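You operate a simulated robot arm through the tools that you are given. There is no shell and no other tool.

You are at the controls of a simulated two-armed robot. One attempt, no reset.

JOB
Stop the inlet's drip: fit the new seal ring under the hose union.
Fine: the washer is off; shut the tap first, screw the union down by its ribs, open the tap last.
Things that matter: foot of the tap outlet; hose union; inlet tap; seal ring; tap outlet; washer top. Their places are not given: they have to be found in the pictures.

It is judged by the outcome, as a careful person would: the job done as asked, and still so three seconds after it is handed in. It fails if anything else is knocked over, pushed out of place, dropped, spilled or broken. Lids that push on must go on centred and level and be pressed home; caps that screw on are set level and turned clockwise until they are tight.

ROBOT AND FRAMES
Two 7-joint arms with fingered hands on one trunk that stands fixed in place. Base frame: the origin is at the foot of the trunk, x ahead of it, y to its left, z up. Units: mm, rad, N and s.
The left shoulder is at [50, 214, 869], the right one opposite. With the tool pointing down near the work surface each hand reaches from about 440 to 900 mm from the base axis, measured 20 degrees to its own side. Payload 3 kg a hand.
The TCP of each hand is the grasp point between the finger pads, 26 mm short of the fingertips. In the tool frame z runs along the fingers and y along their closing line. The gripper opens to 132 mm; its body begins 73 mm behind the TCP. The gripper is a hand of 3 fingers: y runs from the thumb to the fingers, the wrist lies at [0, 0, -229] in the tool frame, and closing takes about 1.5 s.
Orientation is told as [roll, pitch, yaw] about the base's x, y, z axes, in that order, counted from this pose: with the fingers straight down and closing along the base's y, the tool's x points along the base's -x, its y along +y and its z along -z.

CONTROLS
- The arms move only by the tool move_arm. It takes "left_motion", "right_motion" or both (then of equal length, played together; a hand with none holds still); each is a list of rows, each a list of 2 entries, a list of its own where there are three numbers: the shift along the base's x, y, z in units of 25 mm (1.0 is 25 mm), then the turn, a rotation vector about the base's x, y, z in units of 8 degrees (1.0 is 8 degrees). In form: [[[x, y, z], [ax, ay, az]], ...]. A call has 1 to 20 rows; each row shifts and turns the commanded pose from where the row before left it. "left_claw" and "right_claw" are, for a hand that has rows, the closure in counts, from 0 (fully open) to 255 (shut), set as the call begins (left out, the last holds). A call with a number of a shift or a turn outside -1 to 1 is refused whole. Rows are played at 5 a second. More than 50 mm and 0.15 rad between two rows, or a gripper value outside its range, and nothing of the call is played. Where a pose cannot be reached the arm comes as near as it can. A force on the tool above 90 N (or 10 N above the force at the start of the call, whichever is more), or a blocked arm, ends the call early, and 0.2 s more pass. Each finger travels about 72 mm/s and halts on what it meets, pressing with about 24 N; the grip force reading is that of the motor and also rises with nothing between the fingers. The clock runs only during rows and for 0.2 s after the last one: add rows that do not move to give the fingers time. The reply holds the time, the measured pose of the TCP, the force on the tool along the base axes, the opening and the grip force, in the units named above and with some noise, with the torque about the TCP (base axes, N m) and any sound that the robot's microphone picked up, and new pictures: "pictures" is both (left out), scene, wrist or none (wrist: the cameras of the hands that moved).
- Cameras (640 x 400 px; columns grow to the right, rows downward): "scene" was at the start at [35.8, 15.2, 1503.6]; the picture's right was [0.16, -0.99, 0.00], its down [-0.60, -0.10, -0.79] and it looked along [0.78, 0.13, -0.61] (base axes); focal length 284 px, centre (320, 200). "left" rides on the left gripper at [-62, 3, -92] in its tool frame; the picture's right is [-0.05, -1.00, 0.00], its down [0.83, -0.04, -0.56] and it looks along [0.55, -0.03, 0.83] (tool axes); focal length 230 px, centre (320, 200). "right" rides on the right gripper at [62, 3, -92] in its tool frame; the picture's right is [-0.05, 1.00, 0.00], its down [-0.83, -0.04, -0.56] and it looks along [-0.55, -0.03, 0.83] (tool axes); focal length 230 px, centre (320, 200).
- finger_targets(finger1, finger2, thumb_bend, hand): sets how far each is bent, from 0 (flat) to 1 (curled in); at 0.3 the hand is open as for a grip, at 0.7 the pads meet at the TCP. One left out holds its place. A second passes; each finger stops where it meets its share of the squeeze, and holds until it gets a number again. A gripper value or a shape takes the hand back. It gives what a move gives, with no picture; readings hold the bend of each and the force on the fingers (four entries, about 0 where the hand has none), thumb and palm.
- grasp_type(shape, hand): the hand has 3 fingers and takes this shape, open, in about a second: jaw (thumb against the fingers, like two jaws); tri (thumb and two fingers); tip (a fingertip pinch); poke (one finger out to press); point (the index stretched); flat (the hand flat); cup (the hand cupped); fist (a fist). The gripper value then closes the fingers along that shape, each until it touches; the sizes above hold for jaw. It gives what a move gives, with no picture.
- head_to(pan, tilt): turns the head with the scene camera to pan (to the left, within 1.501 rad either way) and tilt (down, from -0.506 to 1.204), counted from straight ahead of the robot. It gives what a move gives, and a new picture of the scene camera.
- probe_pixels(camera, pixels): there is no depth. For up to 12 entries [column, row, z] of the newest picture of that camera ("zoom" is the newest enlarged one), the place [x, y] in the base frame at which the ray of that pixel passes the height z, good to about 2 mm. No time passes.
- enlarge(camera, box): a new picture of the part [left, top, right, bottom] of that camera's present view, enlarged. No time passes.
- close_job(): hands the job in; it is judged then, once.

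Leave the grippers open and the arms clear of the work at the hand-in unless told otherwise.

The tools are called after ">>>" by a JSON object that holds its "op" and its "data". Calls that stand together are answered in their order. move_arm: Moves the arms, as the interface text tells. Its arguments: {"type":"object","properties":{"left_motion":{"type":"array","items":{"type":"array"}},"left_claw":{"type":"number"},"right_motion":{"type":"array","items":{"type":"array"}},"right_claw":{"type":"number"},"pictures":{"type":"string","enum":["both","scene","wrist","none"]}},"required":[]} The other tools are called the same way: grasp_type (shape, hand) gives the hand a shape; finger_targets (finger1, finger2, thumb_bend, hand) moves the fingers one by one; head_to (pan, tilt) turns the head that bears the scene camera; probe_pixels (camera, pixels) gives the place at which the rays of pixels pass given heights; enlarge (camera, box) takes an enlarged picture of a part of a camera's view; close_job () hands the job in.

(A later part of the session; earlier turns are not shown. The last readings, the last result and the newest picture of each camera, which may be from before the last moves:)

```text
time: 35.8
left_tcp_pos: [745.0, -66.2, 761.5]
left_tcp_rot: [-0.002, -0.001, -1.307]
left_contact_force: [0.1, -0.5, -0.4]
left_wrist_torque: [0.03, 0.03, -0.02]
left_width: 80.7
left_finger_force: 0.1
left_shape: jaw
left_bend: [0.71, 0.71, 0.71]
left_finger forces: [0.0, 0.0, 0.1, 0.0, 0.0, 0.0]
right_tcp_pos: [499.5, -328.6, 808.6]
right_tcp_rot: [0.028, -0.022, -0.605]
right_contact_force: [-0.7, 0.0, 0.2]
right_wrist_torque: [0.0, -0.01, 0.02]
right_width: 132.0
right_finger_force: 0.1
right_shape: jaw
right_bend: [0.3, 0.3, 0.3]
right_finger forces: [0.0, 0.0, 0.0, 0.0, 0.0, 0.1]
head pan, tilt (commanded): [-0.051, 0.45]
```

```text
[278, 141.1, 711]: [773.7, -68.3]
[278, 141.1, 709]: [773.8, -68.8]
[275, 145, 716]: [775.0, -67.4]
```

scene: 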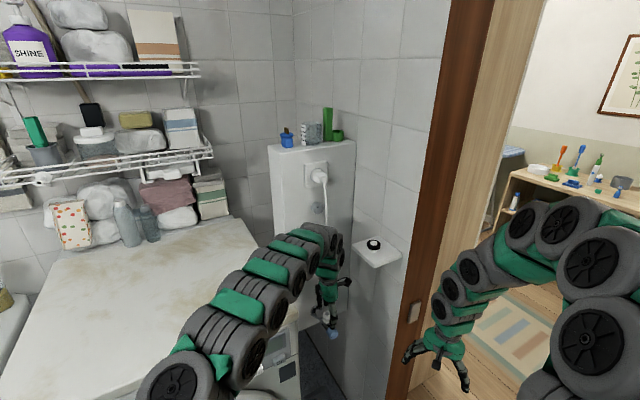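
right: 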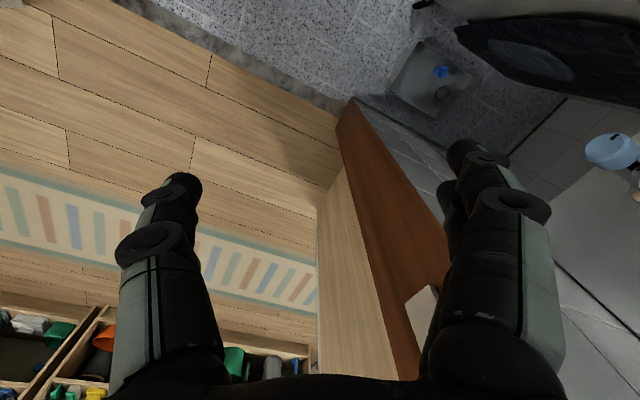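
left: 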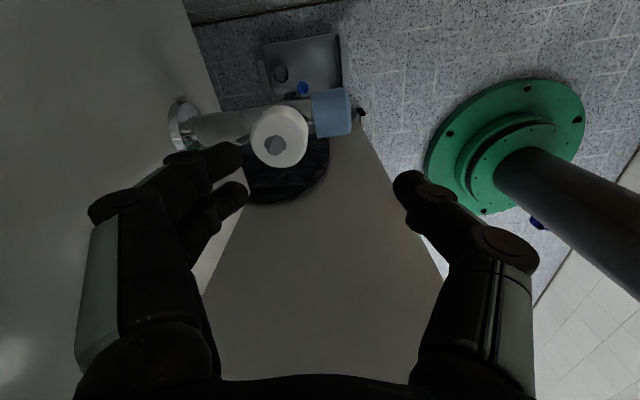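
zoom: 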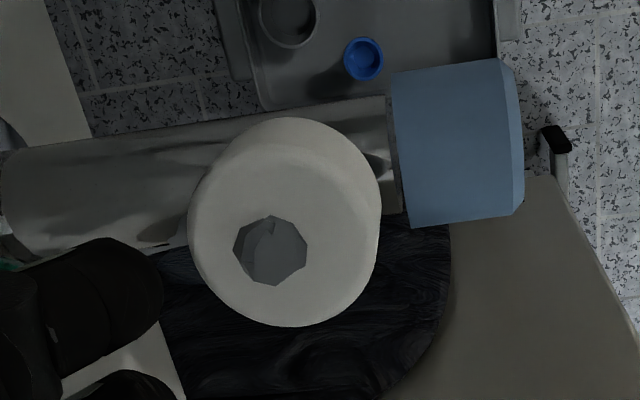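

The union's centre is (773.8,-68.5). I centre the hand over it and lower to z≈711, so the pads reach from just above the handle's top up to the union's rim.

>>> {"op": "move_arm", "data": {"left_motion": [[[0.576, -0.046, 0], [0, 0, 0]], [[0.576, -0.046, 0], [0, 0, 0]], [[0, 0, -0.7], [0, 0, 0]], [[0, 0, -0.7], [0, 0, 0]], [[0, 0, -0.6], [0, 0, 0]]], "pictures": "both"}}

>>> {"op": "enlarge", "data": {"camera": "left", "box": [180, 80, 460, 260]}}

>>> {"op": "enlarge", "data": {"camera": "scene", "box": [280, 230, 380, 350]}}

```text
time: 37.0
left_tcp_pos: [774.0, -67.2, 711.2]
left_tcp_rot: [0.001, 0.001, -1.307]
left_contact_force: [-0.5, -1.0, 0.3]
left_wrist_torque: [0.01, -0.03, 0.0]
left_width: 80.8
left_finger_force: 0.1
left_shape: jaw
left_bend: [0.71, 0.71, 0.71]
left_finger forces: [0.0, 0.0, 0.0, 0.0, 0.0, 0.1]
right_tcp_pos: [499.5, -328.3, 808.8]
right_tcp_rot: [0.027, -0.022, -0.607]
right_contact_force: [-0.1, -0.7, 0.0]
right_wrist_torque: [0.0, 0.0, 0.01]
right_width: 131.8
right_finger_force: 0.0
right_shape: jaw
right_bend: [0.3, 0.3, 0.3]
right_finger forces: [0.0, 0.1, 0.0, 0.0, 0.1, 0.0]
head pan, tilt (commanded): [-0.051, 0.45]
```

scene: 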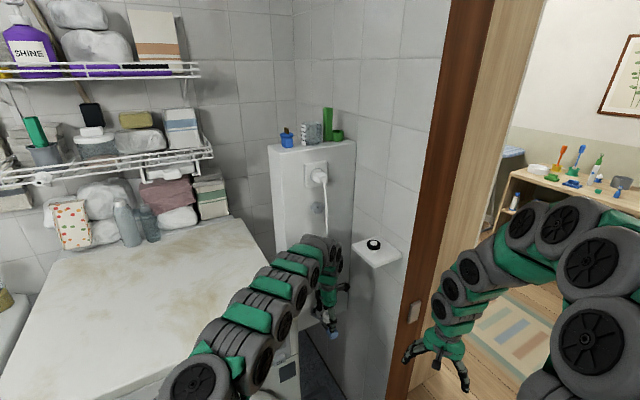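
left: 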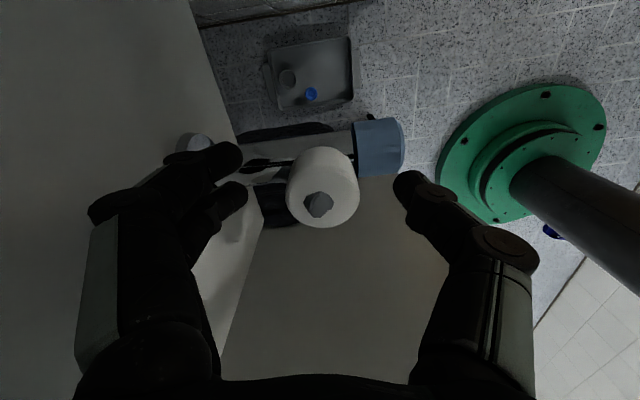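

```text
2.22 times, centred on (320, 170) of left
```

zoom: 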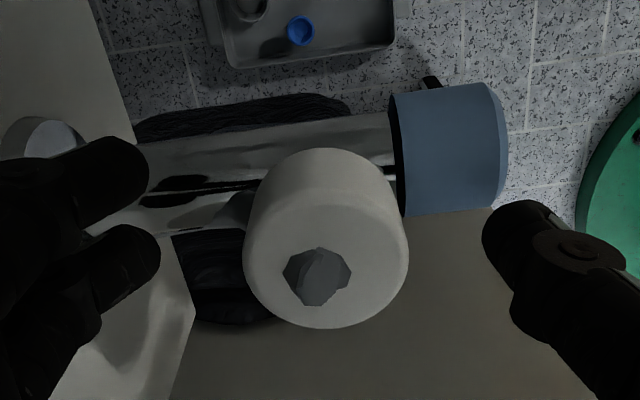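

```text
3.33 times, centred on (330, 290) of scene
```

zoom: 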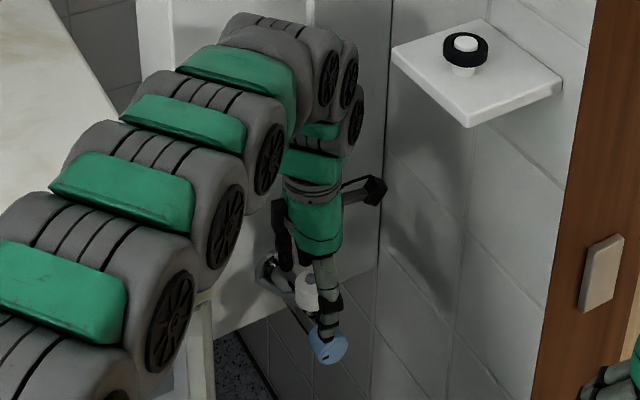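

The union is centred between the left fingers. I close the left hand on it.

>>> {"op": "move_arm", "data": {"left_motion": [[[0, 0, 0], [0, 0, 0]], [[0, 0, 0], [0, 0, 0]], [[0, 0, 0], [0, 0, 0]], [[0, 0, 0], [0, 0, 0]], [[0, 0, 0], [0, 0, 0]], [[0, 0, 0], [0, 0, 0]]], "left_claw": 255, "pictures": "wrist"}}

>>> {"op": "enlarge", "data": {"camera": "left", "box": [180, 80, 460, 260]}}

```text
time: 38.4
left_tcp_pos: [773.7, -67.1, 713.1]
left_tcp_rot: [0.001, 0.0, -1.306]
left_contact_force: [0.3, 0.4, -4.0]
left_wrist_torque: [-0.01, 0.02, 0.02]
left_width: 25.8
left_finger_force: 23.9
left_shape: jaw
left_bend: [0.73, 0.73, 0.7]
left_finger forces: [10.7, 10.5, 0.0, 0.0, 21.7, 0.0]
right_tcp_pos: [499.6, -328.0, 808.8]
right_tcp_rot: [0.027, -0.023, -0.604]
right_contact_force: [0.1, 0.5, 0.5]
right_wrist_torque: [0.01, 0.02, -0.01]
right_width: 132.0
right_finger_force: 0.0
right_shape: jaw
right_bend: [0.3, 0.3, 0.3]
right_finger forces: [0.1, 0.0, 0.0, 0.0, 0.0, 0.0]
head pan, tilt (commanded): [-0.051, 0.45]
```

left: 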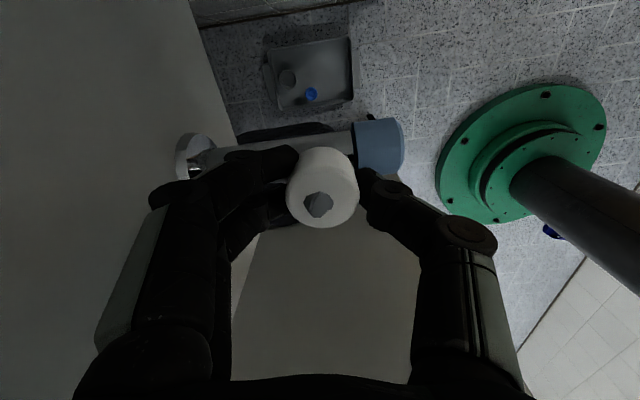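

```text
2.22 times, centred on (320, 170) of left
```

zoom: 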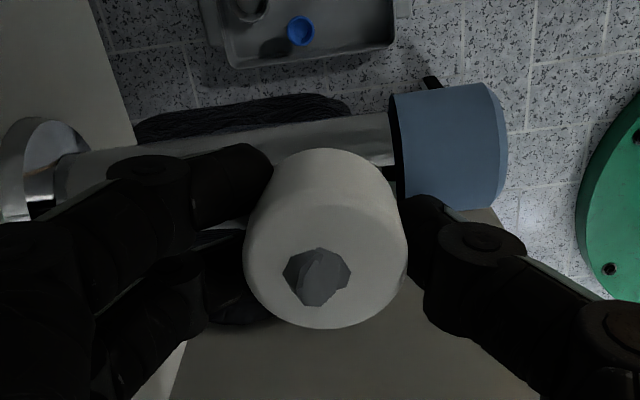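

Gripped evenly. I turn it counter-clockwise by 16° and read torque and height.

>>> {"op": "move_arm", "data": {"left_motion": [[[0, 0, 0], [0, 0, 1]], [[0, 0, 0], [0, 0, 1]]], "pictures": "wrist"}}

>>> {"op": "enlarge", "data": {"camera": "left", "box": [180, 80, 460, 260]}}

```text
time: 39.0
left_tcp_pos: [775.6, -67.4, 713.1]
left_tcp_rot: [0.001, 0.001, -1.027]
left_contact_force: [-9.0, 3.5, 2.8]
left_wrist_torque: [0.08, 0.14, -0.04]
left_width: 25.4
left_finger_force: 23.8
left_shape: jaw
left_bend: [0.73, 0.73, 0.7]
left_finger forces: [9.7, 12.0, 0.1, 0.0, 26.3, 0.1]
right_tcp_pos: [498.9, -327.8, 809.1]
right_tcp_rot: [0.028, -0.024, -0.606]
right_contact_force: [-0.1, 0.0, -0.1]
right_wrist_torque: [0.03, -0.02, -0.01]
right_width: 131.9
right_finger_force: 0.1
right_shape: jaw
right_bend: [0.3, 0.3, 0.3]
right_finger forces: [0.1, 0.0, 0.0, 0.0, 0.0, 0.0]
head pan, tilt (commanded): [-0.051, 0.45]
```

left: 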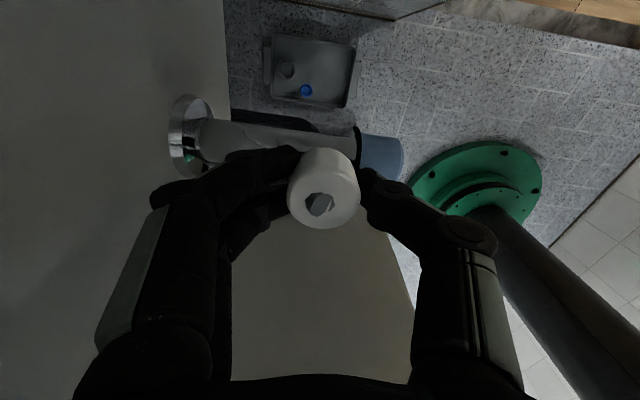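

```text
2.22 times, centred on (320, 170) of left
```

zoom: 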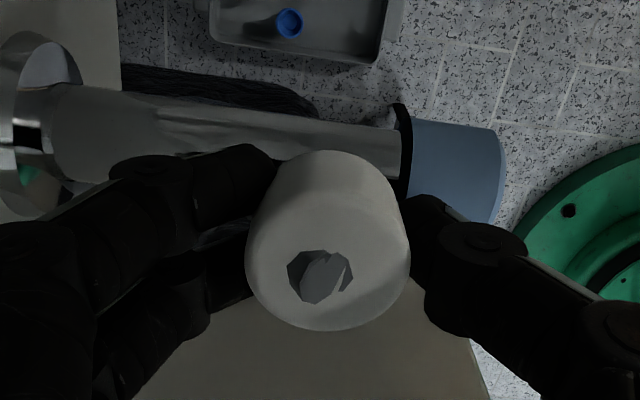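

The torque stays tiny, so the union turns along with the hand. The tool drifted 2 mm in x (force -9 N); I correct that and turn on by 40°.

>>> {"op": "move_arm", "data": {"left_motion": [[[-0.07, 0.01, 0], [0, 0, 0]], [[0, 0, 0], [0, 0, 1]], [[0, 0, 0], [0, 0, 1]], [[0, 0, 0], [0, 0, 1]], [[0, 0, 0], [0, 0, 1]], [[0, 0, 0], [0, 0, 1]]], "pictures": "wrist"}}

>>> {"op": "enlarge", "data": {"camera": "left", "box": [180, 80, 460, 260]}}

```text
time: 40.4
left_tcp_pos: [774.0, -67.2, 713.7]
left_tcp_rot: [-0.001, -0.002, -0.325]
left_contact_force: [-10.0, 3.3, 29.2]
left_wrist_torque: [0.04, 0.21, -0.06]
left_width: 27.4
left_finger_force: 24.1
left_shape: jaw
left_bend: [0.74, 0.73, 0.71]
left_finger forces: [13.4, 17.2, 0.0, 0.0, 28.8, 0.1]
right_tcp_pos: [499.4, -328.3, 809.6]
right_tcp_rot: [0.03, -0.024, -0.606]
right_contact_force: [0.4, -0.1, -0.3]
right_wrist_torque: [0.02, 0.05, -0.01]
right_width: 131.9
right_finger_force: 0.0
right_shape: jaw
right_bend: [0.3, 0.3, 0.3]
right_finger forces: [0.0, 0.1, 0.0, 0.1, 0.0, 0.1]
head pan, tilt (commanded): [-0.051, 0.45]
```

left: 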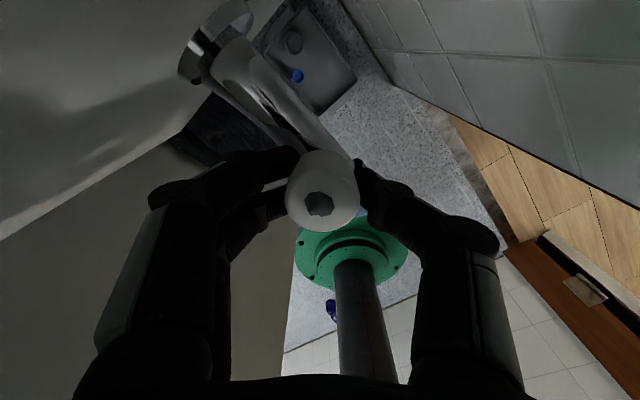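

```text
2.22 times, centred on (320, 170) of left
```

zoom: 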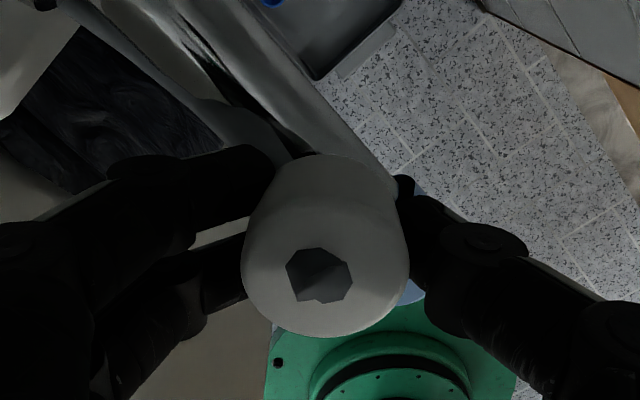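

The union pushes the hand upward with 29 N: it's rising on its thread. I lift 1.5 mm and read the force again.

>>> {"op": "move_arm", "data": {"left_motion": [[[-0.06, 0.02, 0.06], [0, 0, 0]], [[0, 0, 0], [0, 0, 0]]], "pictures": "none"}}

```text
time: 41.0
left_tcp_pos: [773.3, -67.4, 714.1]
left_tcp_rot: [0.001, -0.004, -0.33]
left_contact_force: [8.7, -2.1, 14.8]
left_wrist_torque: [-0.06, -0.12, 0.0]
left_width: 27.4
left_finger_force: 23.2
left_shape: jaw
left_bend: [0.73, 0.73, 0.71]
left_finger forces: [16.3, 12.4, 0.0, 0.0, 26.4, 0.1]
right_tcp_pos: [499.7, -327.4, 809.5]
right_tcp_rot: [0.028, -0.023, -0.604]
right_contact_force: [0.1, 0.4, -1.1]
right_wrist_torque: [0.01, 0.01, 0.0]
right_width: 132.1
right_finger_force: 0.1
right_shape: jaw
right_bend: [0.3, 0.3, 0.3]
right_finger forces: [0.1, 0.0, 0.0, 0.0, 0.1, 0.1]
head pan, tilt (commanded): [-0.051, 0.45]
```

Stiffness is about 10 N/mm, so the union rises roughly 3 mm per 56°. I lift the rest and turn on 40° with a lift of 0.5 mm per 8°.

>>> {"op": "move_arm", "data": {"left_motion": [[[0.025, -0.005, 0.055], [0, 0, 0]], [[0, 0, 0.02], [0, 0, 1]], [[0, 0, 0.02], [0, 0, 1]], [[0, 0, 0.02], [0, 0, 1]], [[0, 0, 0.02], [0, 0, 1]], [[0, 0, 0.02], [0, 0, 1]]], "pictures": "wrist"}}

>>> {"op": "enlarge", "data": {"camera": "left", "box": [180, 80, 460, 260]}}

```text
time: 42.4
left_tcp_pos: [770.9, -67.8, 718.4]
left_tcp_rot: [0.0, 0.001, 0.371]
left_contact_force: [5.4, -3.9, 0.6]
left_wrist_torque: [-0.1, -0.13, -0.02]
left_width: 26.6
left_finger_force: 23.9
left_shape: jaw
left_bend: [0.73, 0.73, 0.7]
left_finger forces: [12.6, 10.6, 0.0, 0.0, 26.9, 0.0]
right_tcp_pos: [500.3, -328.1, 809.1]
right_tcp_rot: [0.029, -0.022, -0.607]
right_contact_force: [-0.8, -0.4, -0.5]
right_wrist_torque: [-0.02, -0.02, -0.03]
right_width: 132.1
right_finger_force: 0.1
right_shape: jaw
right_bend: [0.3, 0.3, 0.3]
right_finger forces: [0.0, 0.0, 0.0, 0.0, 0.1, 0.0]
head pan, tilt (commanded): [-0.051, 0.45]
```

left: 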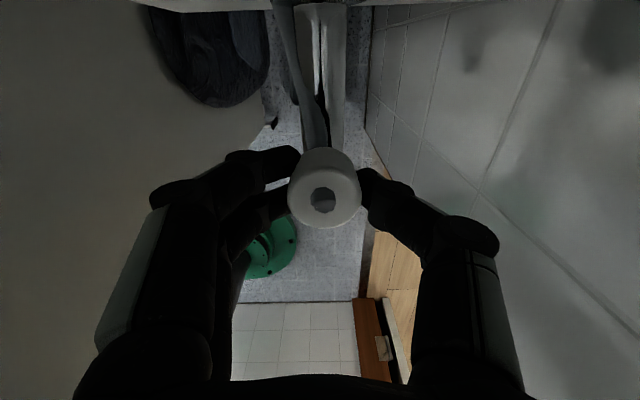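

```text
2.22 times, centred on (320, 170) of left
```

zoom: 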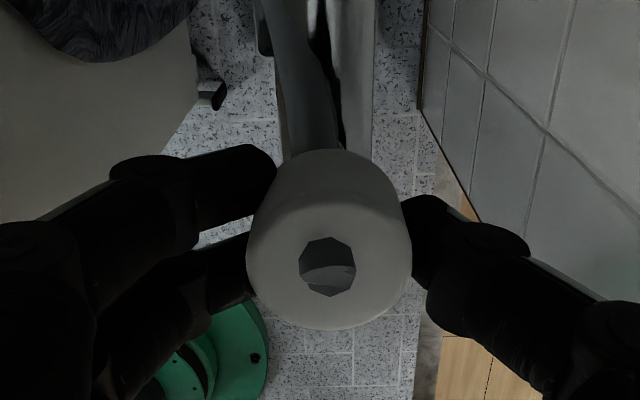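

Force is balanced now (0.6 N in z) and the hand has risen about 6 mm in 96°. I recentre by 2 mm in x and turn on 48° with the same lift.

>>> {"op": "move_arm", "data": {"left_motion": [[[0.07, 0.0, 0], [0, 0, 0]], [[0.01, 0, 0.02], [0, 0, 1]], [[0.01, 0, 0.02], [0, 0, 1]], [[0.01, 0, 0.02], [0, 0, 1]], [[0.01, 0, 0.02], [0, 0, 1]], [[0.01, 0, 0.02], [0, 0, 1]], [[0.01, 0, 0.02], [0, 0, 1]]], "pictures": "wrist"}}

>>> {"op": "enlarge", "data": {"camera": "left", "box": [180, 80, 460, 260]}}

>>> {"op": "enlarge", "data": {"camera": "scene", "box": [280, 230, 380, 350]}}

```text
time: 44.0
left_tcp_pos: [773.6, -68.6, 720.1]
left_tcp_rot: [0.0, 0.002, 1.204]
left_contact_force: [-17.9, -21.5, -0.1]
left_wrist_torque: [-0.35, 0.4, 0.0]
left_width: 25.2
left_finger_force: 24.3
left_shape: jaw
left_bend: [0.73, 0.73, 0.7]
left_finger forces: [11.7, 21.3, 0.0, 0.0, 19.4, 0.1]
right_tcp_pos: [499.8, -327.8, 810.0]
right_tcp_rot: [0.029, -0.024, -0.605]
right_contact_force: [0.0, -0.6, 0.0]
right_wrist_torque: [0.03, 0.03, 0.01]
right_width: 131.8
right_finger_force: 0.1
right_shape: jaw
right_bend: [0.3, 0.3, 0.3]
right_finger forces: [0.1, 0.0, 0.1, 0.0, 0.0, 0.0]
head pan, tilt (commanded): [-0.051, 0.45]
```

left: 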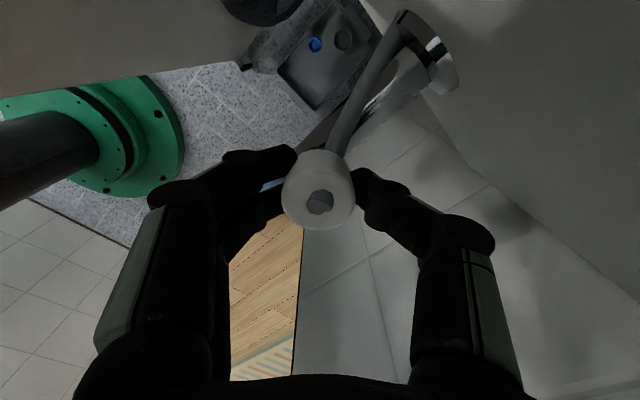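

```text
2.22 times, centred on (320, 170) of left
```

zoom: 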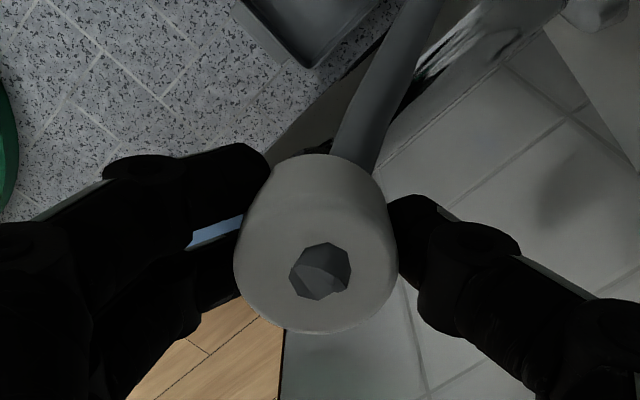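

```text
3.33 times, centred on (330, 290) of scene
```

zoom: 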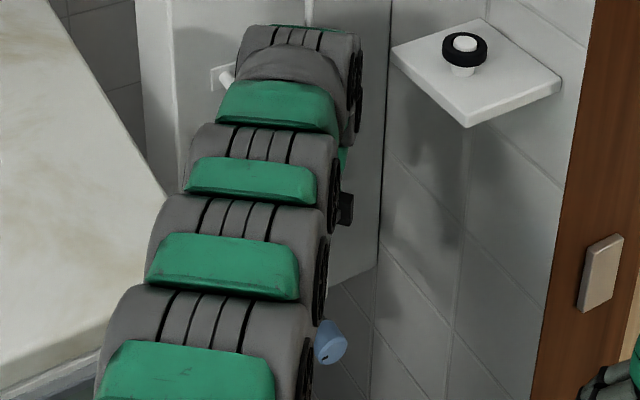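

Sideways forces of (-18,-21) N show the hand is about 1.5 mm off towards +x,+y; I correct that, then turn a further 24° with lift.

>>> {"op": "move_arm", "data": {"left_motion": [[[-0.055, -0.065, 0], [0, 0, 0]], [[0, 0, 0.02], [0, 0, 1]], [[0, 0, 0.02], [0, 0, 1]], [[0, 0, 0.02], [0, 0, 1]]], "pictures": "wrist"}}

>>> {"op": "enlarge", "data": {"camera": "left", "box": [180, 80, 460, 260]}}

```text
time: 45.0
left_tcp_pos: [772.8, -68.9, 721.4]
left_tcp_rot: [0.001, 0.001, 1.206]
left_contact_force: [-6.1, -21.2, -2.2]
left_wrist_torque: [-0.36, 0.16, -0.01]
left_width: 25.4
left_finger_force: 24.2
left_shape: jaw
left_bend: [0.73, 0.73, 0.7]
left_finger forces: [9.8, 17.3, 0.0, 0.1, 24.2, 0.0]
left hand out of reach, approached as far as the arm can: row 2, 3, 4
right_tcp_pos: [498.5, -326.9, 808.4]
right_tcp_rot: [0.027, -0.023, -0.605]
right_contact_force: [0.4, 0.5, 0.3]
right_wrist_torque: [0.01, -0.01, -0.03]
right_width: 132.1
right_finger_force: 0.0
right_shape: jaw
right_bend: [0.3, 0.3, 0.3]
right_finger forces: [0.0, 0.1, 0.0, 0.1, 0.0, 0.1]
head pan, tilt (commanded): [-0.051, 0.45]
```

left: 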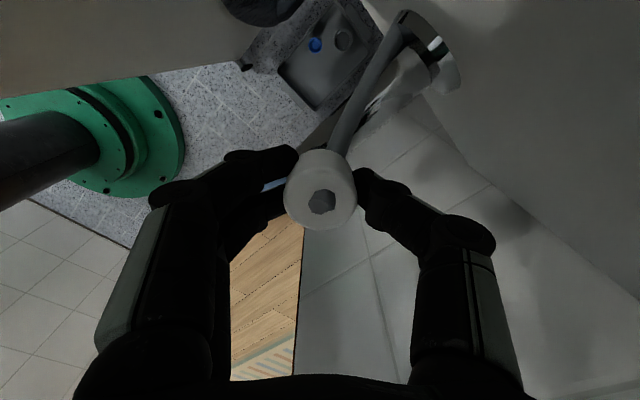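

```text
2.22 times, centred on (320, 170) of left
```

zoom: 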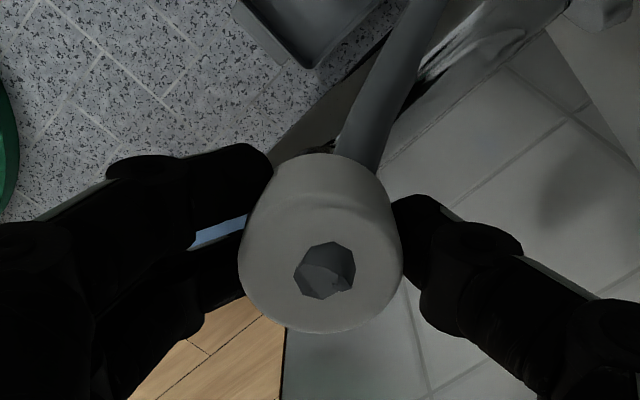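

The wrist's yaw limit is +69°. I open the fingers to about 80 mm, turn the empty hand back 144°, and regrip.

>>> {"op": "move_arm", "data": {"left_motion": [[[0, -0.04, 0], [0, 0, 0]], [[0, 0, 0], [0, 0, 0]], [[0, 0, 0], [0, 0, 0]], [[0, 0, 0], [0, 0, 0]]], "left_claw": 100, "pictures": "wrist"}}

>>> {"op": "enlarge", "data": {"camera": "left", "box": [180, 80, 460, 260]}}

```text
time: 46.0
left_tcp_pos: [773.7, -67.8, 721.7]
left_tcp_rot: [-0.001, 0.001, 1.206]
left_contact_force: [-0.1, 0.0, 0.9]
left_wrist_torque: [0.0, 0.01, -0.02]
left_width: 79.9
left_finger_force: 0.1
left_shape: jaw
left_bend: [0.71, 0.71, 0.71]
left_finger forces: [0.0, 0.0, 0.0, 0.0, 0.1, 0.0]
right_tcp_pos: [499.6, -328.0, 809.7]
right_tcp_rot: [0.028, -0.023, -0.606]
right_contact_force: [0.4, 0.1, 0.5]
right_wrist_torque: [0.01, 0.03, 0.02]
right_width: 132.0
right_finger_force: 0.1
right_shape: jaw
right_bend: [0.3, 0.3, 0.3]
right_finger forces: [0.1, 0.0, 0.0, 0.0, 0.0, 0.0]
head pan, tilt (commanded): [-0.051, 0.45]
```

left: 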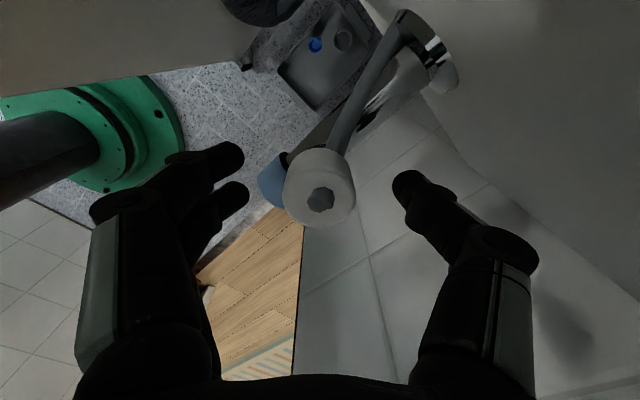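

```text
2.22 times, centred on (320, 170) of left
```

zoom: 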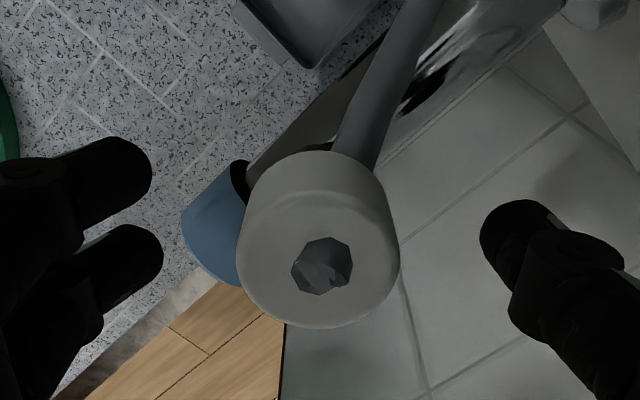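

The union stays in place on its thread. I turn the open hand back 144°.

>>> {"op": "move_arm", "data": {"left_motion": [[[0, 0, 0], [0, 0, -1]], [[0, 0, 0], [0, 0, -1]], [[0, 0, 0], [0, 0, -1]], [[0, 0, 0], [0, 0, -1]], [[0, 0, 0], [0, 0, -1]], [[0, 0, 0], [0, 0, -1]], [[0, 0, 0], [0, 0, -1]], [[0, 0, 0], [0, 0, -1]], [[0, 0, 0], [0, 0, -1]], [[0, 0, 0], [0, 0, -1]], [[0, 0, 0], [0, 0, -1]], [[0, 0, 0], [0, 0, -1]], [[0, 0, 0], [0, 0, -1]], [[0, 0, 0], [0, 0, -1]], [[0, 0, 0], [0, 0, -1]], [[0, 0, 0], [0, 0, -1]], [[0, 0, 0], [0, 0, -1]], [[0, 0, 0], [0, 0, -1]]], "pictures": "both"}}

>>> {"op": "enlarge", "data": {"camera": "left", "box": [180, 80, 460, 260]}}

>>> {"op": "enlarge", "data": {"camera": "scene", "box": [280, 230, 380, 350]}}

```text
time: 49.8
left_tcp_pos: [773.4, -69.9, 722.7]
left_tcp_rot: [-0.001, 0.002, -1.309]
left_contact_force: [0.4, 0.3, 0.5]
left_wrist_torque: [-0.01, -0.03, 0.0]
left_width: 79.7
left_finger_force: 0.0
left_shape: jaw
left_bend: [0.71, 0.71, 0.71]
left_finger forces: [0.0, 0.1, 0.0, 0.0, 0.0, 0.1]
right_tcp_pos: [499.5, -327.6, 809.3]
right_tcp_rot: [0.028, -0.02, -0.605]
right_contact_force: [-0.5, 0.0, 0.4]
right_wrist_torque: [-0.01, 0.01, 0.03]
right_width: 132.1
right_finger_force: 0.1
right_shape: jaw
right_bend: [0.3, 0.3, 0.3]
right_finger forces: [0.0, 0.1, 0.1, 0.0, 0.0, 0.0]
head pan, tilt (commanded): [-0.051, 0.45]
```

scene: 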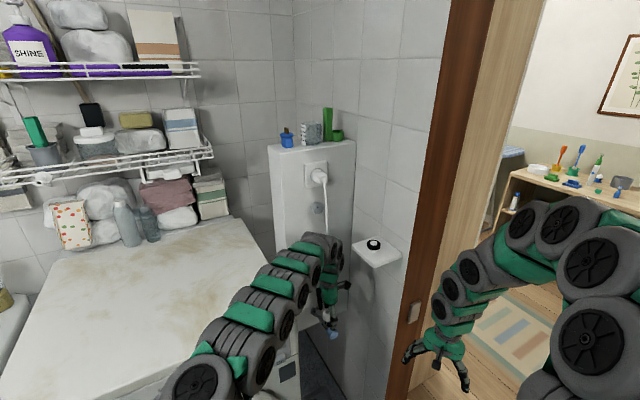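
left: 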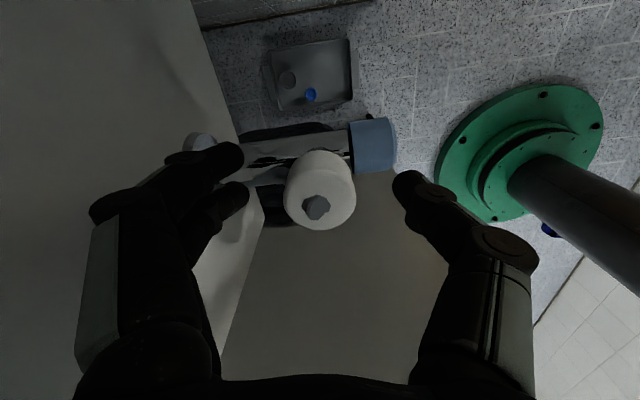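

```text
2.22 times, centred on (320, 170) of left
```

zoom: 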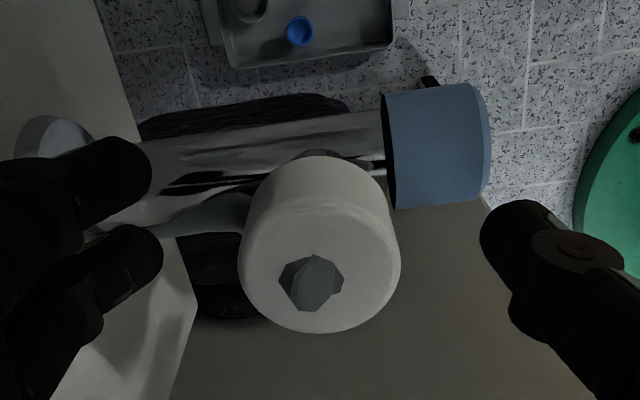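

```text
3.33 times, centred on (330, 290) of scene
```

zoom: 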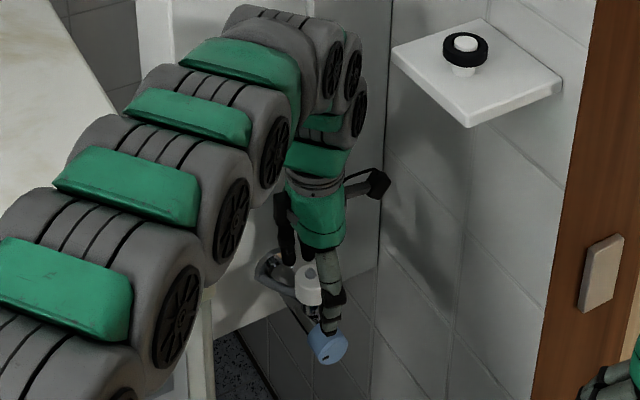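

The union has risen about 10 mm with the hand. I shift 1 mm in y, close again on it.

>>> {"op": "move_arm", "data": {"left_motion": [[[0, 0.05, 0], [0, 0, 0]], [[0, 0, 0], [0, 0, 0]], [[0, 0, 0], [0, 0, 0]], [[0, 0, 0], [0, 0, 0]], [[0, 0, 0], [0, 0, 0]], [[0, 0, 0], [0, 0, 0]]], "left_claw": 255, "pictures": "none"}}

>>> {"op": "move_arm", "data": {"left_motion": [[[0, 0, 0.02], [0, 0, 1]], [[0, 0, 0.02], [0, 0, 1]], [[0, 0, 0.02], [0, 0, 1]]], "pictures": "wrist"}}

```text
time: 51.2
left_tcp_pos: [773.1, -68.9, 721.9]
left_tcp_rot: [0.001, 0.0, -1.309]
left_contact_force: [-0.1, -0.2, -2.4]
left_wrist_torque: [0.04, 0.02, 0.01]
left_width: 25.7
left_finger_force: 23.5
left_shape: jaw
left_bend: [0.73, 0.73, 0.7]
left_finger forces: [10.7, 11.0, 0.0, 0.0, 21.5, 0.0]
right_tcp_pos: [499.2, -327.4, 810.0]
right_tcp_rot: [0.028, -0.022, -0.605]
right_contact_force: [0.0, 0.8, -0.1]
right_wrist_torque: [0.0, -0.05, 0.0]
right_width: 131.8
right_finger_force: 0.1
right_shape: jaw
right_bend: [0.3, 0.3, 0.3]
right_finger forces: [0.0, 0.0, 0.0, 0.0, 0.0, 0.0]
head pan, tilt (commanded): [-0.051, 0.45]
```

```text
time: 52.0
left_tcp_pos: [772.7, -66.5, 722.9]
left_tcp_rot: [0.0, 0.0, -0.886]
left_contact_force: [-2.6, 2.0, 0.2]
left_wrist_torque: [0.04, 0.01, -0.02]
left_width: 25.5
left_finger_force: 24.0
left_shape: jaw
left_bend: [0.73, 0.73, 0.7]
left_finger forces: [10.5, 11.7, 0.0, 0.0, 22.9, 0.1]
right_tcp_pos: [499.4, -328.0, 810.0]
right_tcp_rot: [0.028, -0.023, -0.606]
right_contact_force: [0.3, 0.0, -0.3]
right_wrist_torque: [-0.02, 0.02, -0.01]
right_width: 132.1
right_finger_force: 0.1
right_shape: jaw
right_bend: [0.3, 0.3, 0.3]
right_finger forces: [0.0, 0.1, 0.1, 0.0, 0.0, 0.0]
head pan, tilt (commanded): [-0.051, 0.45]
```

left: 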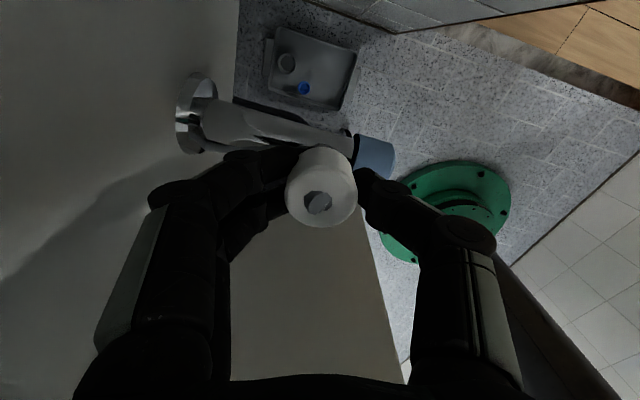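

Forces are low and steady. I keep turning 48° with lift.

>>> {"op": "move_arm", "data": {"left_motion": [[[0, 0, 0.02], [0, 0, 1]], [[0, 0, 0.02], [0, 0, 1]], [[0, 0, 0.02], [0, 0, 1]], [[0, 0, 0.02], [0, 0, 1]], [[0, 0, 0.02], [0, 0, 1]], [[0, 0, 0.02], [0, 0, 1]]], "pictures": "wrist"}}

>>> {"op": "enlarge", "data": {"camera": "left", "box": [180, 80, 460, 260]}}

```text
time: 53.4
left_tcp_pos: [772.3, -68.5, 726.0]
left_tcp_rot: [0.001, 0.0, -0.049]
left_contact_force: [-3.2, 1.7, 0.1]
left_wrist_torque: [0.08, 0.07, -0.02]
left_width: 25.8
left_finger_force: 23.7
left_shape: jaw
left_bend: [0.73, 0.73, 0.7]
left_finger forces: [11.7, 13.3, 0.0, 0.1, 21.7, 0.1]
right_tcp_pos: [499.7, -327.6, 810.7]
right_tcp_rot: [0.027, -0.024, -0.606]
right_contact_force: [0.0, -0.4, -0.4]
right_wrist_torque: [-0.04, 0.02, 0.0]
right_width: 132.1
right_finger_force: 0.1
right_shape: jaw
right_bend: [0.3, 0.3, 0.3]
right_finger forces: [0.0, 0.0, 0.1, 0.1, 0.1, 0.0]
head pan, tilt (commanded): [-0.051, 0.45]
```

left: 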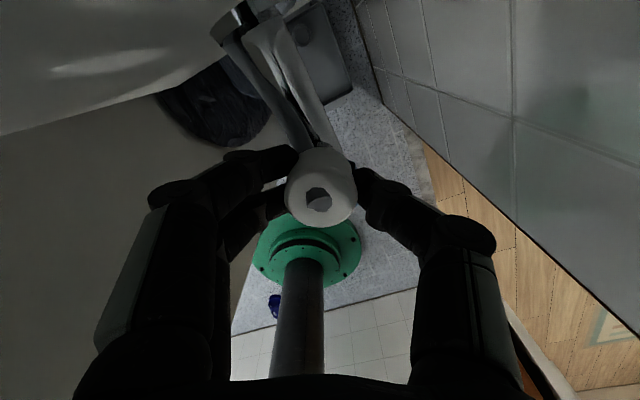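

```text
2.22 times, centred on (320, 170) of left
```

zoom: 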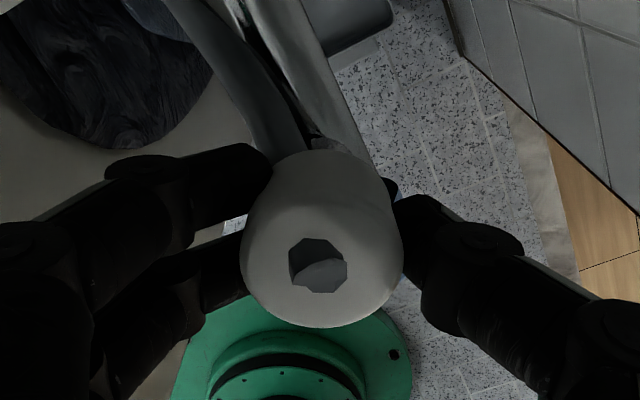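

Very low forces now; maybe it is already free. I test with a plain 2.5 mm lift.

>>> {"op": "move_arm", "data": {"left_motion": [[[0, 0, 0.05], [0, 0, 0]], [[0, 0, 0.05], [0, 0, 0]]], "pictures": "none"}}

```text
time: 54.0
left_tcp_pos: [773.3, -67.9, 728.3]
left_tcp_rot: [0.0, 0.002, -0.05]
left_contact_force: [-7.7, 4.1, -0.2]
left_wrist_torque: [0.1, 0.12, 0.03]
left_width: 25.8
left_finger_force: 23.6
left_shape: jaw
left_bend: [0.73, 0.73, 0.7]
left_finger forces: [10.8, 14.7, 0.1, 0.0, 21.5, 0.1]
right_tcp_pos: [499.4, -327.7, 808.8]
right_tcp_rot: [0.028, -0.022, -0.605]
right_contact_force: [0.4, 0.3, 0.5]
right_wrist_torque: [-0.02, -0.01, -0.01]
right_width: 132.0
right_finger_force: 0.1
right_shape: jaw
right_bend: [0.3, 0.3, 0.3]
right_finger forces: [0.0, 0.0, 0.0, 0.1, 0.1, 0.0]
head pan, tilt (commanded): [-0.051, 0.45]
```

No resistance: the union is off its thread. I lift it straight up another 30 mm.

>>> {"op": "move_arm", "data": {"left_motion": [[[-0.01, 0.01, 0.2], [0, 0, 0]], [[-0.01, 0, 0.2], [0, 0, 0]], [[0, 0, 0.4], [0, 0, 0]], [[0, 0, 0.4], [0, 0, 0]]], "pictures": "both"}}

>>> {"op": "enlarge", "data": {"camera": "left", "box": [180, 80, 460, 260]}}

>>> {"op": "enlarge", "data": {"camera": "scene", "box": [280, 230, 380, 350]}}

```text
time: 55.0
left_tcp_pos: [774.8, -68.3, 758.5]
left_tcp_rot: [-0.001, 0.0, -0.052]
left_contact_force: [-0.4, -0.1, 0.2]
left_wrist_torque: [0.01, 0.0, 0.0]
left_width: 25.6
left_finger_force: 24.3
left_shape: jaw
left_bend: [0.73, 0.73, 0.7]
left_finger forces: [12.2, 12.1, 0.0, 0.0, 22.4, 0.0]
right_tcp_pos: [499.0, -326.2, 809.4]
right_tcp_rot: [0.028, -0.023, -0.605]
right_contact_force: [0.4, 0.1, -0.7]
right_wrist_torque: [0.01, -0.01, 0.0]
right_width: 132.1
right_finger_force: 0.1
right_shape: jaw
right_bend: [0.3, 0.3, 0.3]
right_finger forces: [0.1, 0.0, 0.0, 0.0, 0.0, 0.1]
head pan, tilt (commanded): [-0.051, 0.45]
```

scene: 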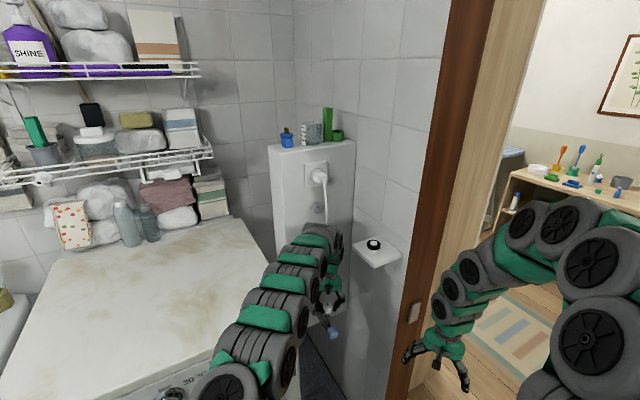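
left: 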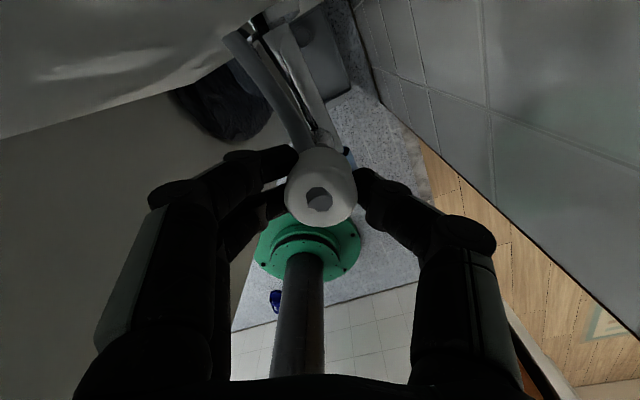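

```text
2.22 times, centred on (320, 170) of left
```

zoom: 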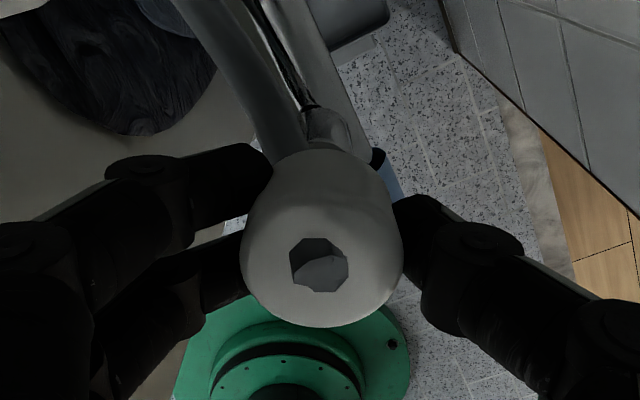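

```text
3.33 times, centred on (330, 290) of scene
```

zoom: 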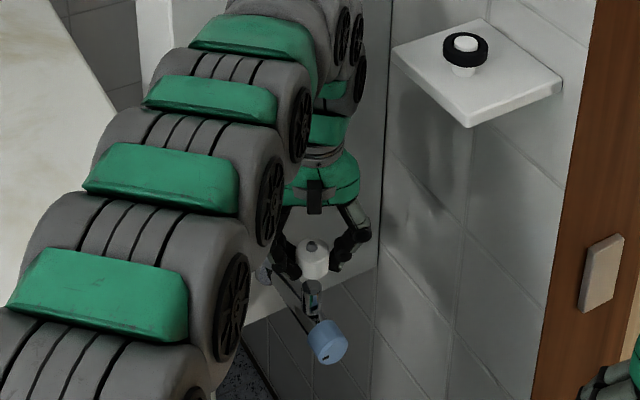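

The union is free in the left hand and the bare chrome outlet shows below. I back off from the column, raise, and carry the union over the washer's front right part.

>>> {"op": "move_arm", "data": {"left_motion": [[[-0.95, 0.08, 0.1], [0, 0, 0]], [[-0.95, 0.08, 0.1], [0, 0, 0]], [[-0.95, 0.08, 0.1], [0, 0, 0]], [[-0.95, 0.08, 0.1], [0, 0, 0]], [[-0.95, 0.08, 0.1], [0, 0, 0]], [[0, 0, 1], [0, 0, 0]], [[0, 0, 1], [0, 0, 0]], [[0, 0, 1], [0, 0, 0]], [[0, 0, 1], [0, 0, 0]], [[0, 0, 1], [0, 0, 0]], [[0, 0, 1], [0, 0, 0]], [[0, 0, 1], [0, 0, 0]], [[0, 0, 1], [0, 0, 0]], [[0, 0, 1], [0, 0, 0]], [[0, 0, 1], [0, 0, 0]]], "pictures": "both"}}

```text
time: 58.2
left_tcp_pos: [654.8, -59.9, 1021.1]
left_tcp_rot: [0.0, -0.001, -0.05]
left_contact_force: [-0.4, 0.6, -0.4]
left_wrist_torque: [0.01, 0.01, 0.0]
left_width: 25.6
left_finger_force: 23.7
left_shape: jaw
left_bend: [0.73, 0.73, 0.7]
left_finger forces: [12.8, 12.4, 0.1, 0.0, 21.7, 0.0]
right_tcp_pos: [499.6, -327.9, 808.9]
right_tcp_rot: [0.029, -0.022, -0.605]
right_contact_force: [-0.7, 0.1, 0.7]
right_wrist_torque: [0.02, -0.01, -0.02]
right_width: 132.0
right_finger_force: 0.0
right_shape: jaw
right_bend: [0.3, 0.3, 0.3]
right_finger forces: [0.0, 0.1, 0.0, 0.1, 0.1, 0.0]
head pan, tilt (commanded): [-0.051, 0.45]
```

scene: 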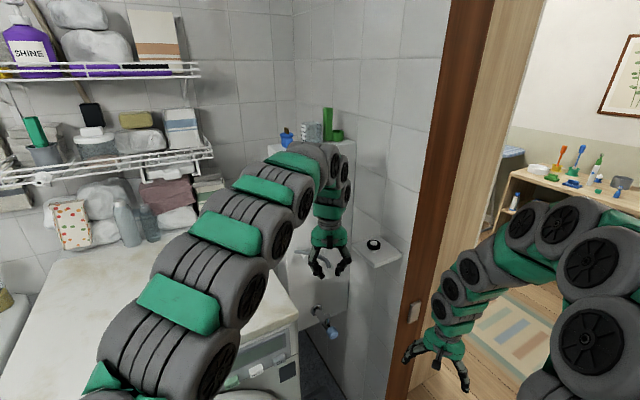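
left: 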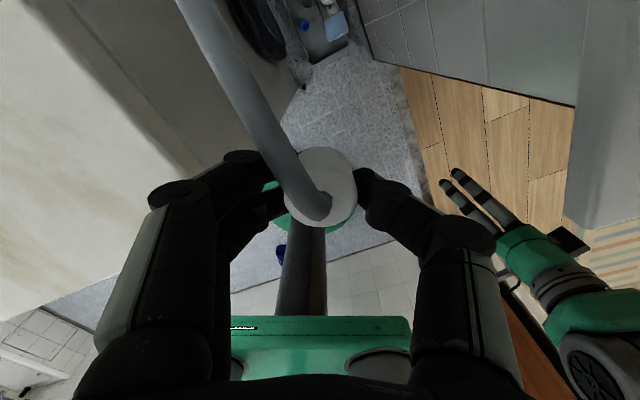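

A grey hose is now visible joined to the union, running away to the upper left of the left picture. I zoom in to see how it runs.

>>> {"op": "enlarge", "data": {"camera": "scene", "box": [260, 190, 400, 370]}}

>>> {"op": "enlarge", "data": {"camera": "left", "box": [160, 0, 480, 240]}}

>>> {"op": "head_to", "data": {"pan": -0.1, "tilt": 0.8}}

```text
2.22 times, centred on (330, 280) of scene
```

zoom: 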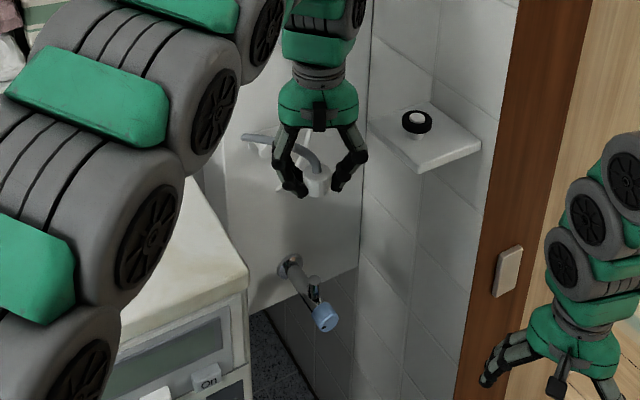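

```text
1.67 times, centred on (320, 120) of left
```

zoom: 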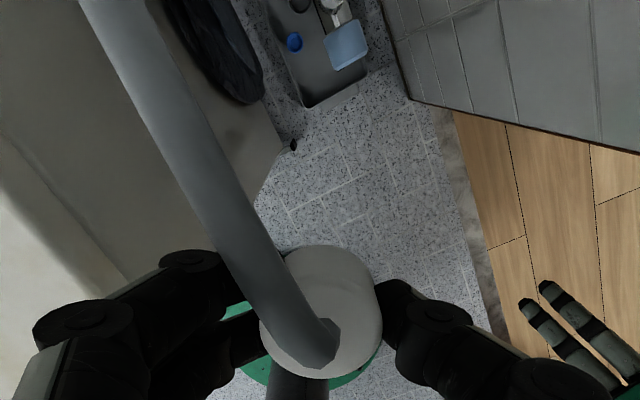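

```text
time: 59.0
left_tcp_pos: [653.6, -60.3, 1021.5]
left_tcp_rot: [0.0, 0.0, -0.049]
left_contact_force: [0.0, -0.3, -0.5]
left_wrist_torque: [0.0, 0.0, -0.03]
left_width: 25.5
left_finger_force: 24.6
left_shape: jaw
left_bend: [0.73, 0.73, 0.7]
left_finger forces: [12.7, 12.6, 0.0, 0.0, 21.7, 0.0]
right_tcp_pos: [500.0, -327.2, 809.7]
right_tcp_rot: [0.028, -0.023, -0.606]
right_contact_force: [0.0, 0.3, -0.2]
right_wrist_torque: [0.03, -0.02, -0.01]
right_width: 131.9
right_finger_force: 0.0
right_shape: jaw
right_bend: [0.3, 0.3, 0.3]
right_finger forces: [0.0, 0.1, 0.0, 0.1, 0.0, 0.1]
head pan, tilt (commanded): [-0.099, 0.799]
```

scene: 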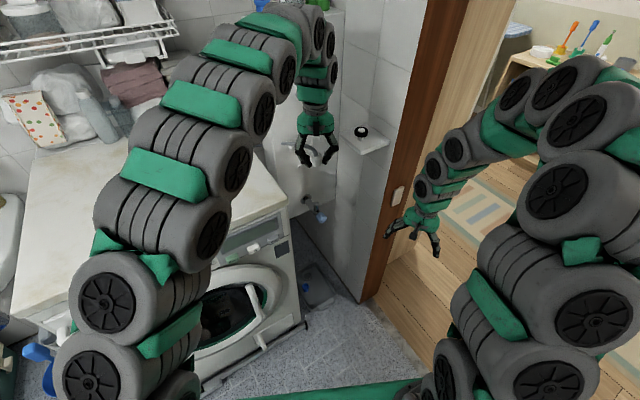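

The hose trails loosely from the union behind the washer, with no pull on the hand. I carry the union sideways over the washer's top, to about (644,134).

>>> {"op": "move_arm", "data": {"left_motion": [[[-0.048, 0.972, 0], [0, 0, 0]], [[-0.048, 0.972, 0], [0, 0, 0]], [[-0.048, 0.972, 0], [0, 0, 0]], [[-0.048, 0.972, 0], [0, 0, 0]], [[-0.048, 0.972, 0], [0, 0, 0]], [[-0.048, 0.972, 0], [0, 0, 0]], [[-0.048, 0.972, 0], [0, 0, 0]], [[-0.048, 0.972, 0], [0, 0, 0]]], "pictures": "both"}}

>>> {"op": "enlarge", "data": {"camera": "scene", "box": [170, 60, 340, 240]}}

```text
time: 60.8
left_tcp_pos: [643.0, 137.0, 1022.7]
left_tcp_rot: [-0.001, -0.002, -0.049]
left_contact_force: [0.3, 1.1, -0.9]
left_wrist_torque: [0.03, 0.0, 0.0]
left_width: 25.8
left_finger_force: 24.2
left_shape: jaw
left_bend: [0.73, 0.73, 0.7]
left_finger forces: [12.8, 12.6, 0.0, 0.1, 21.6, 0.1]
right_tcp_pos: [499.6, -328.4, 810.5]
right_tcp_rot: [0.029, -0.022, -0.606]
right_contact_force: [0.2, 0.1, 0.0]
right_wrist_torque: [0.0, -0.01, -0.04]
right_width: 132.0
right_finger_force: 0.1
right_shape: jaw
right_bend: [0.3, 0.3, 0.3]
right_finger forces: [0.0, 0.1, 0.1, 0.0, 0.0, 0.0]
head pan, tilt (commanded): [-0.099, 0.799]
```

scene: 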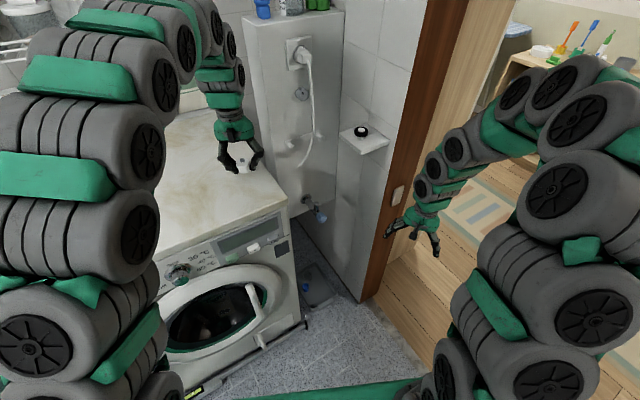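
left: 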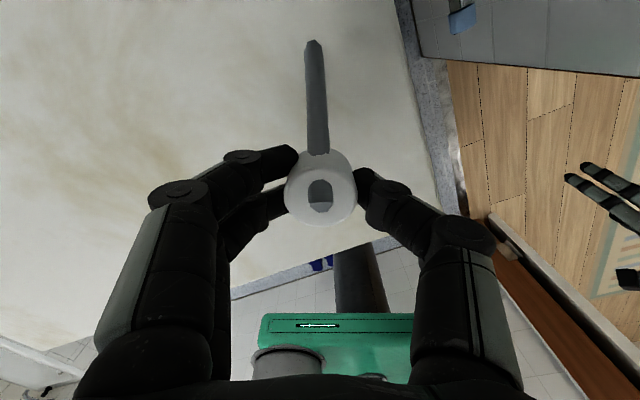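

```text
2.22 times, centred on (255, 150) of scene
```

zoom: 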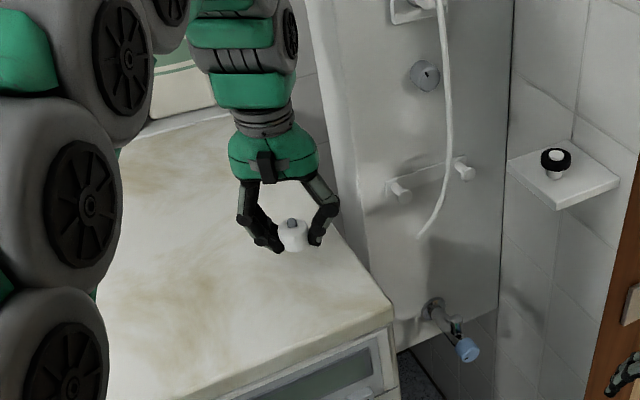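

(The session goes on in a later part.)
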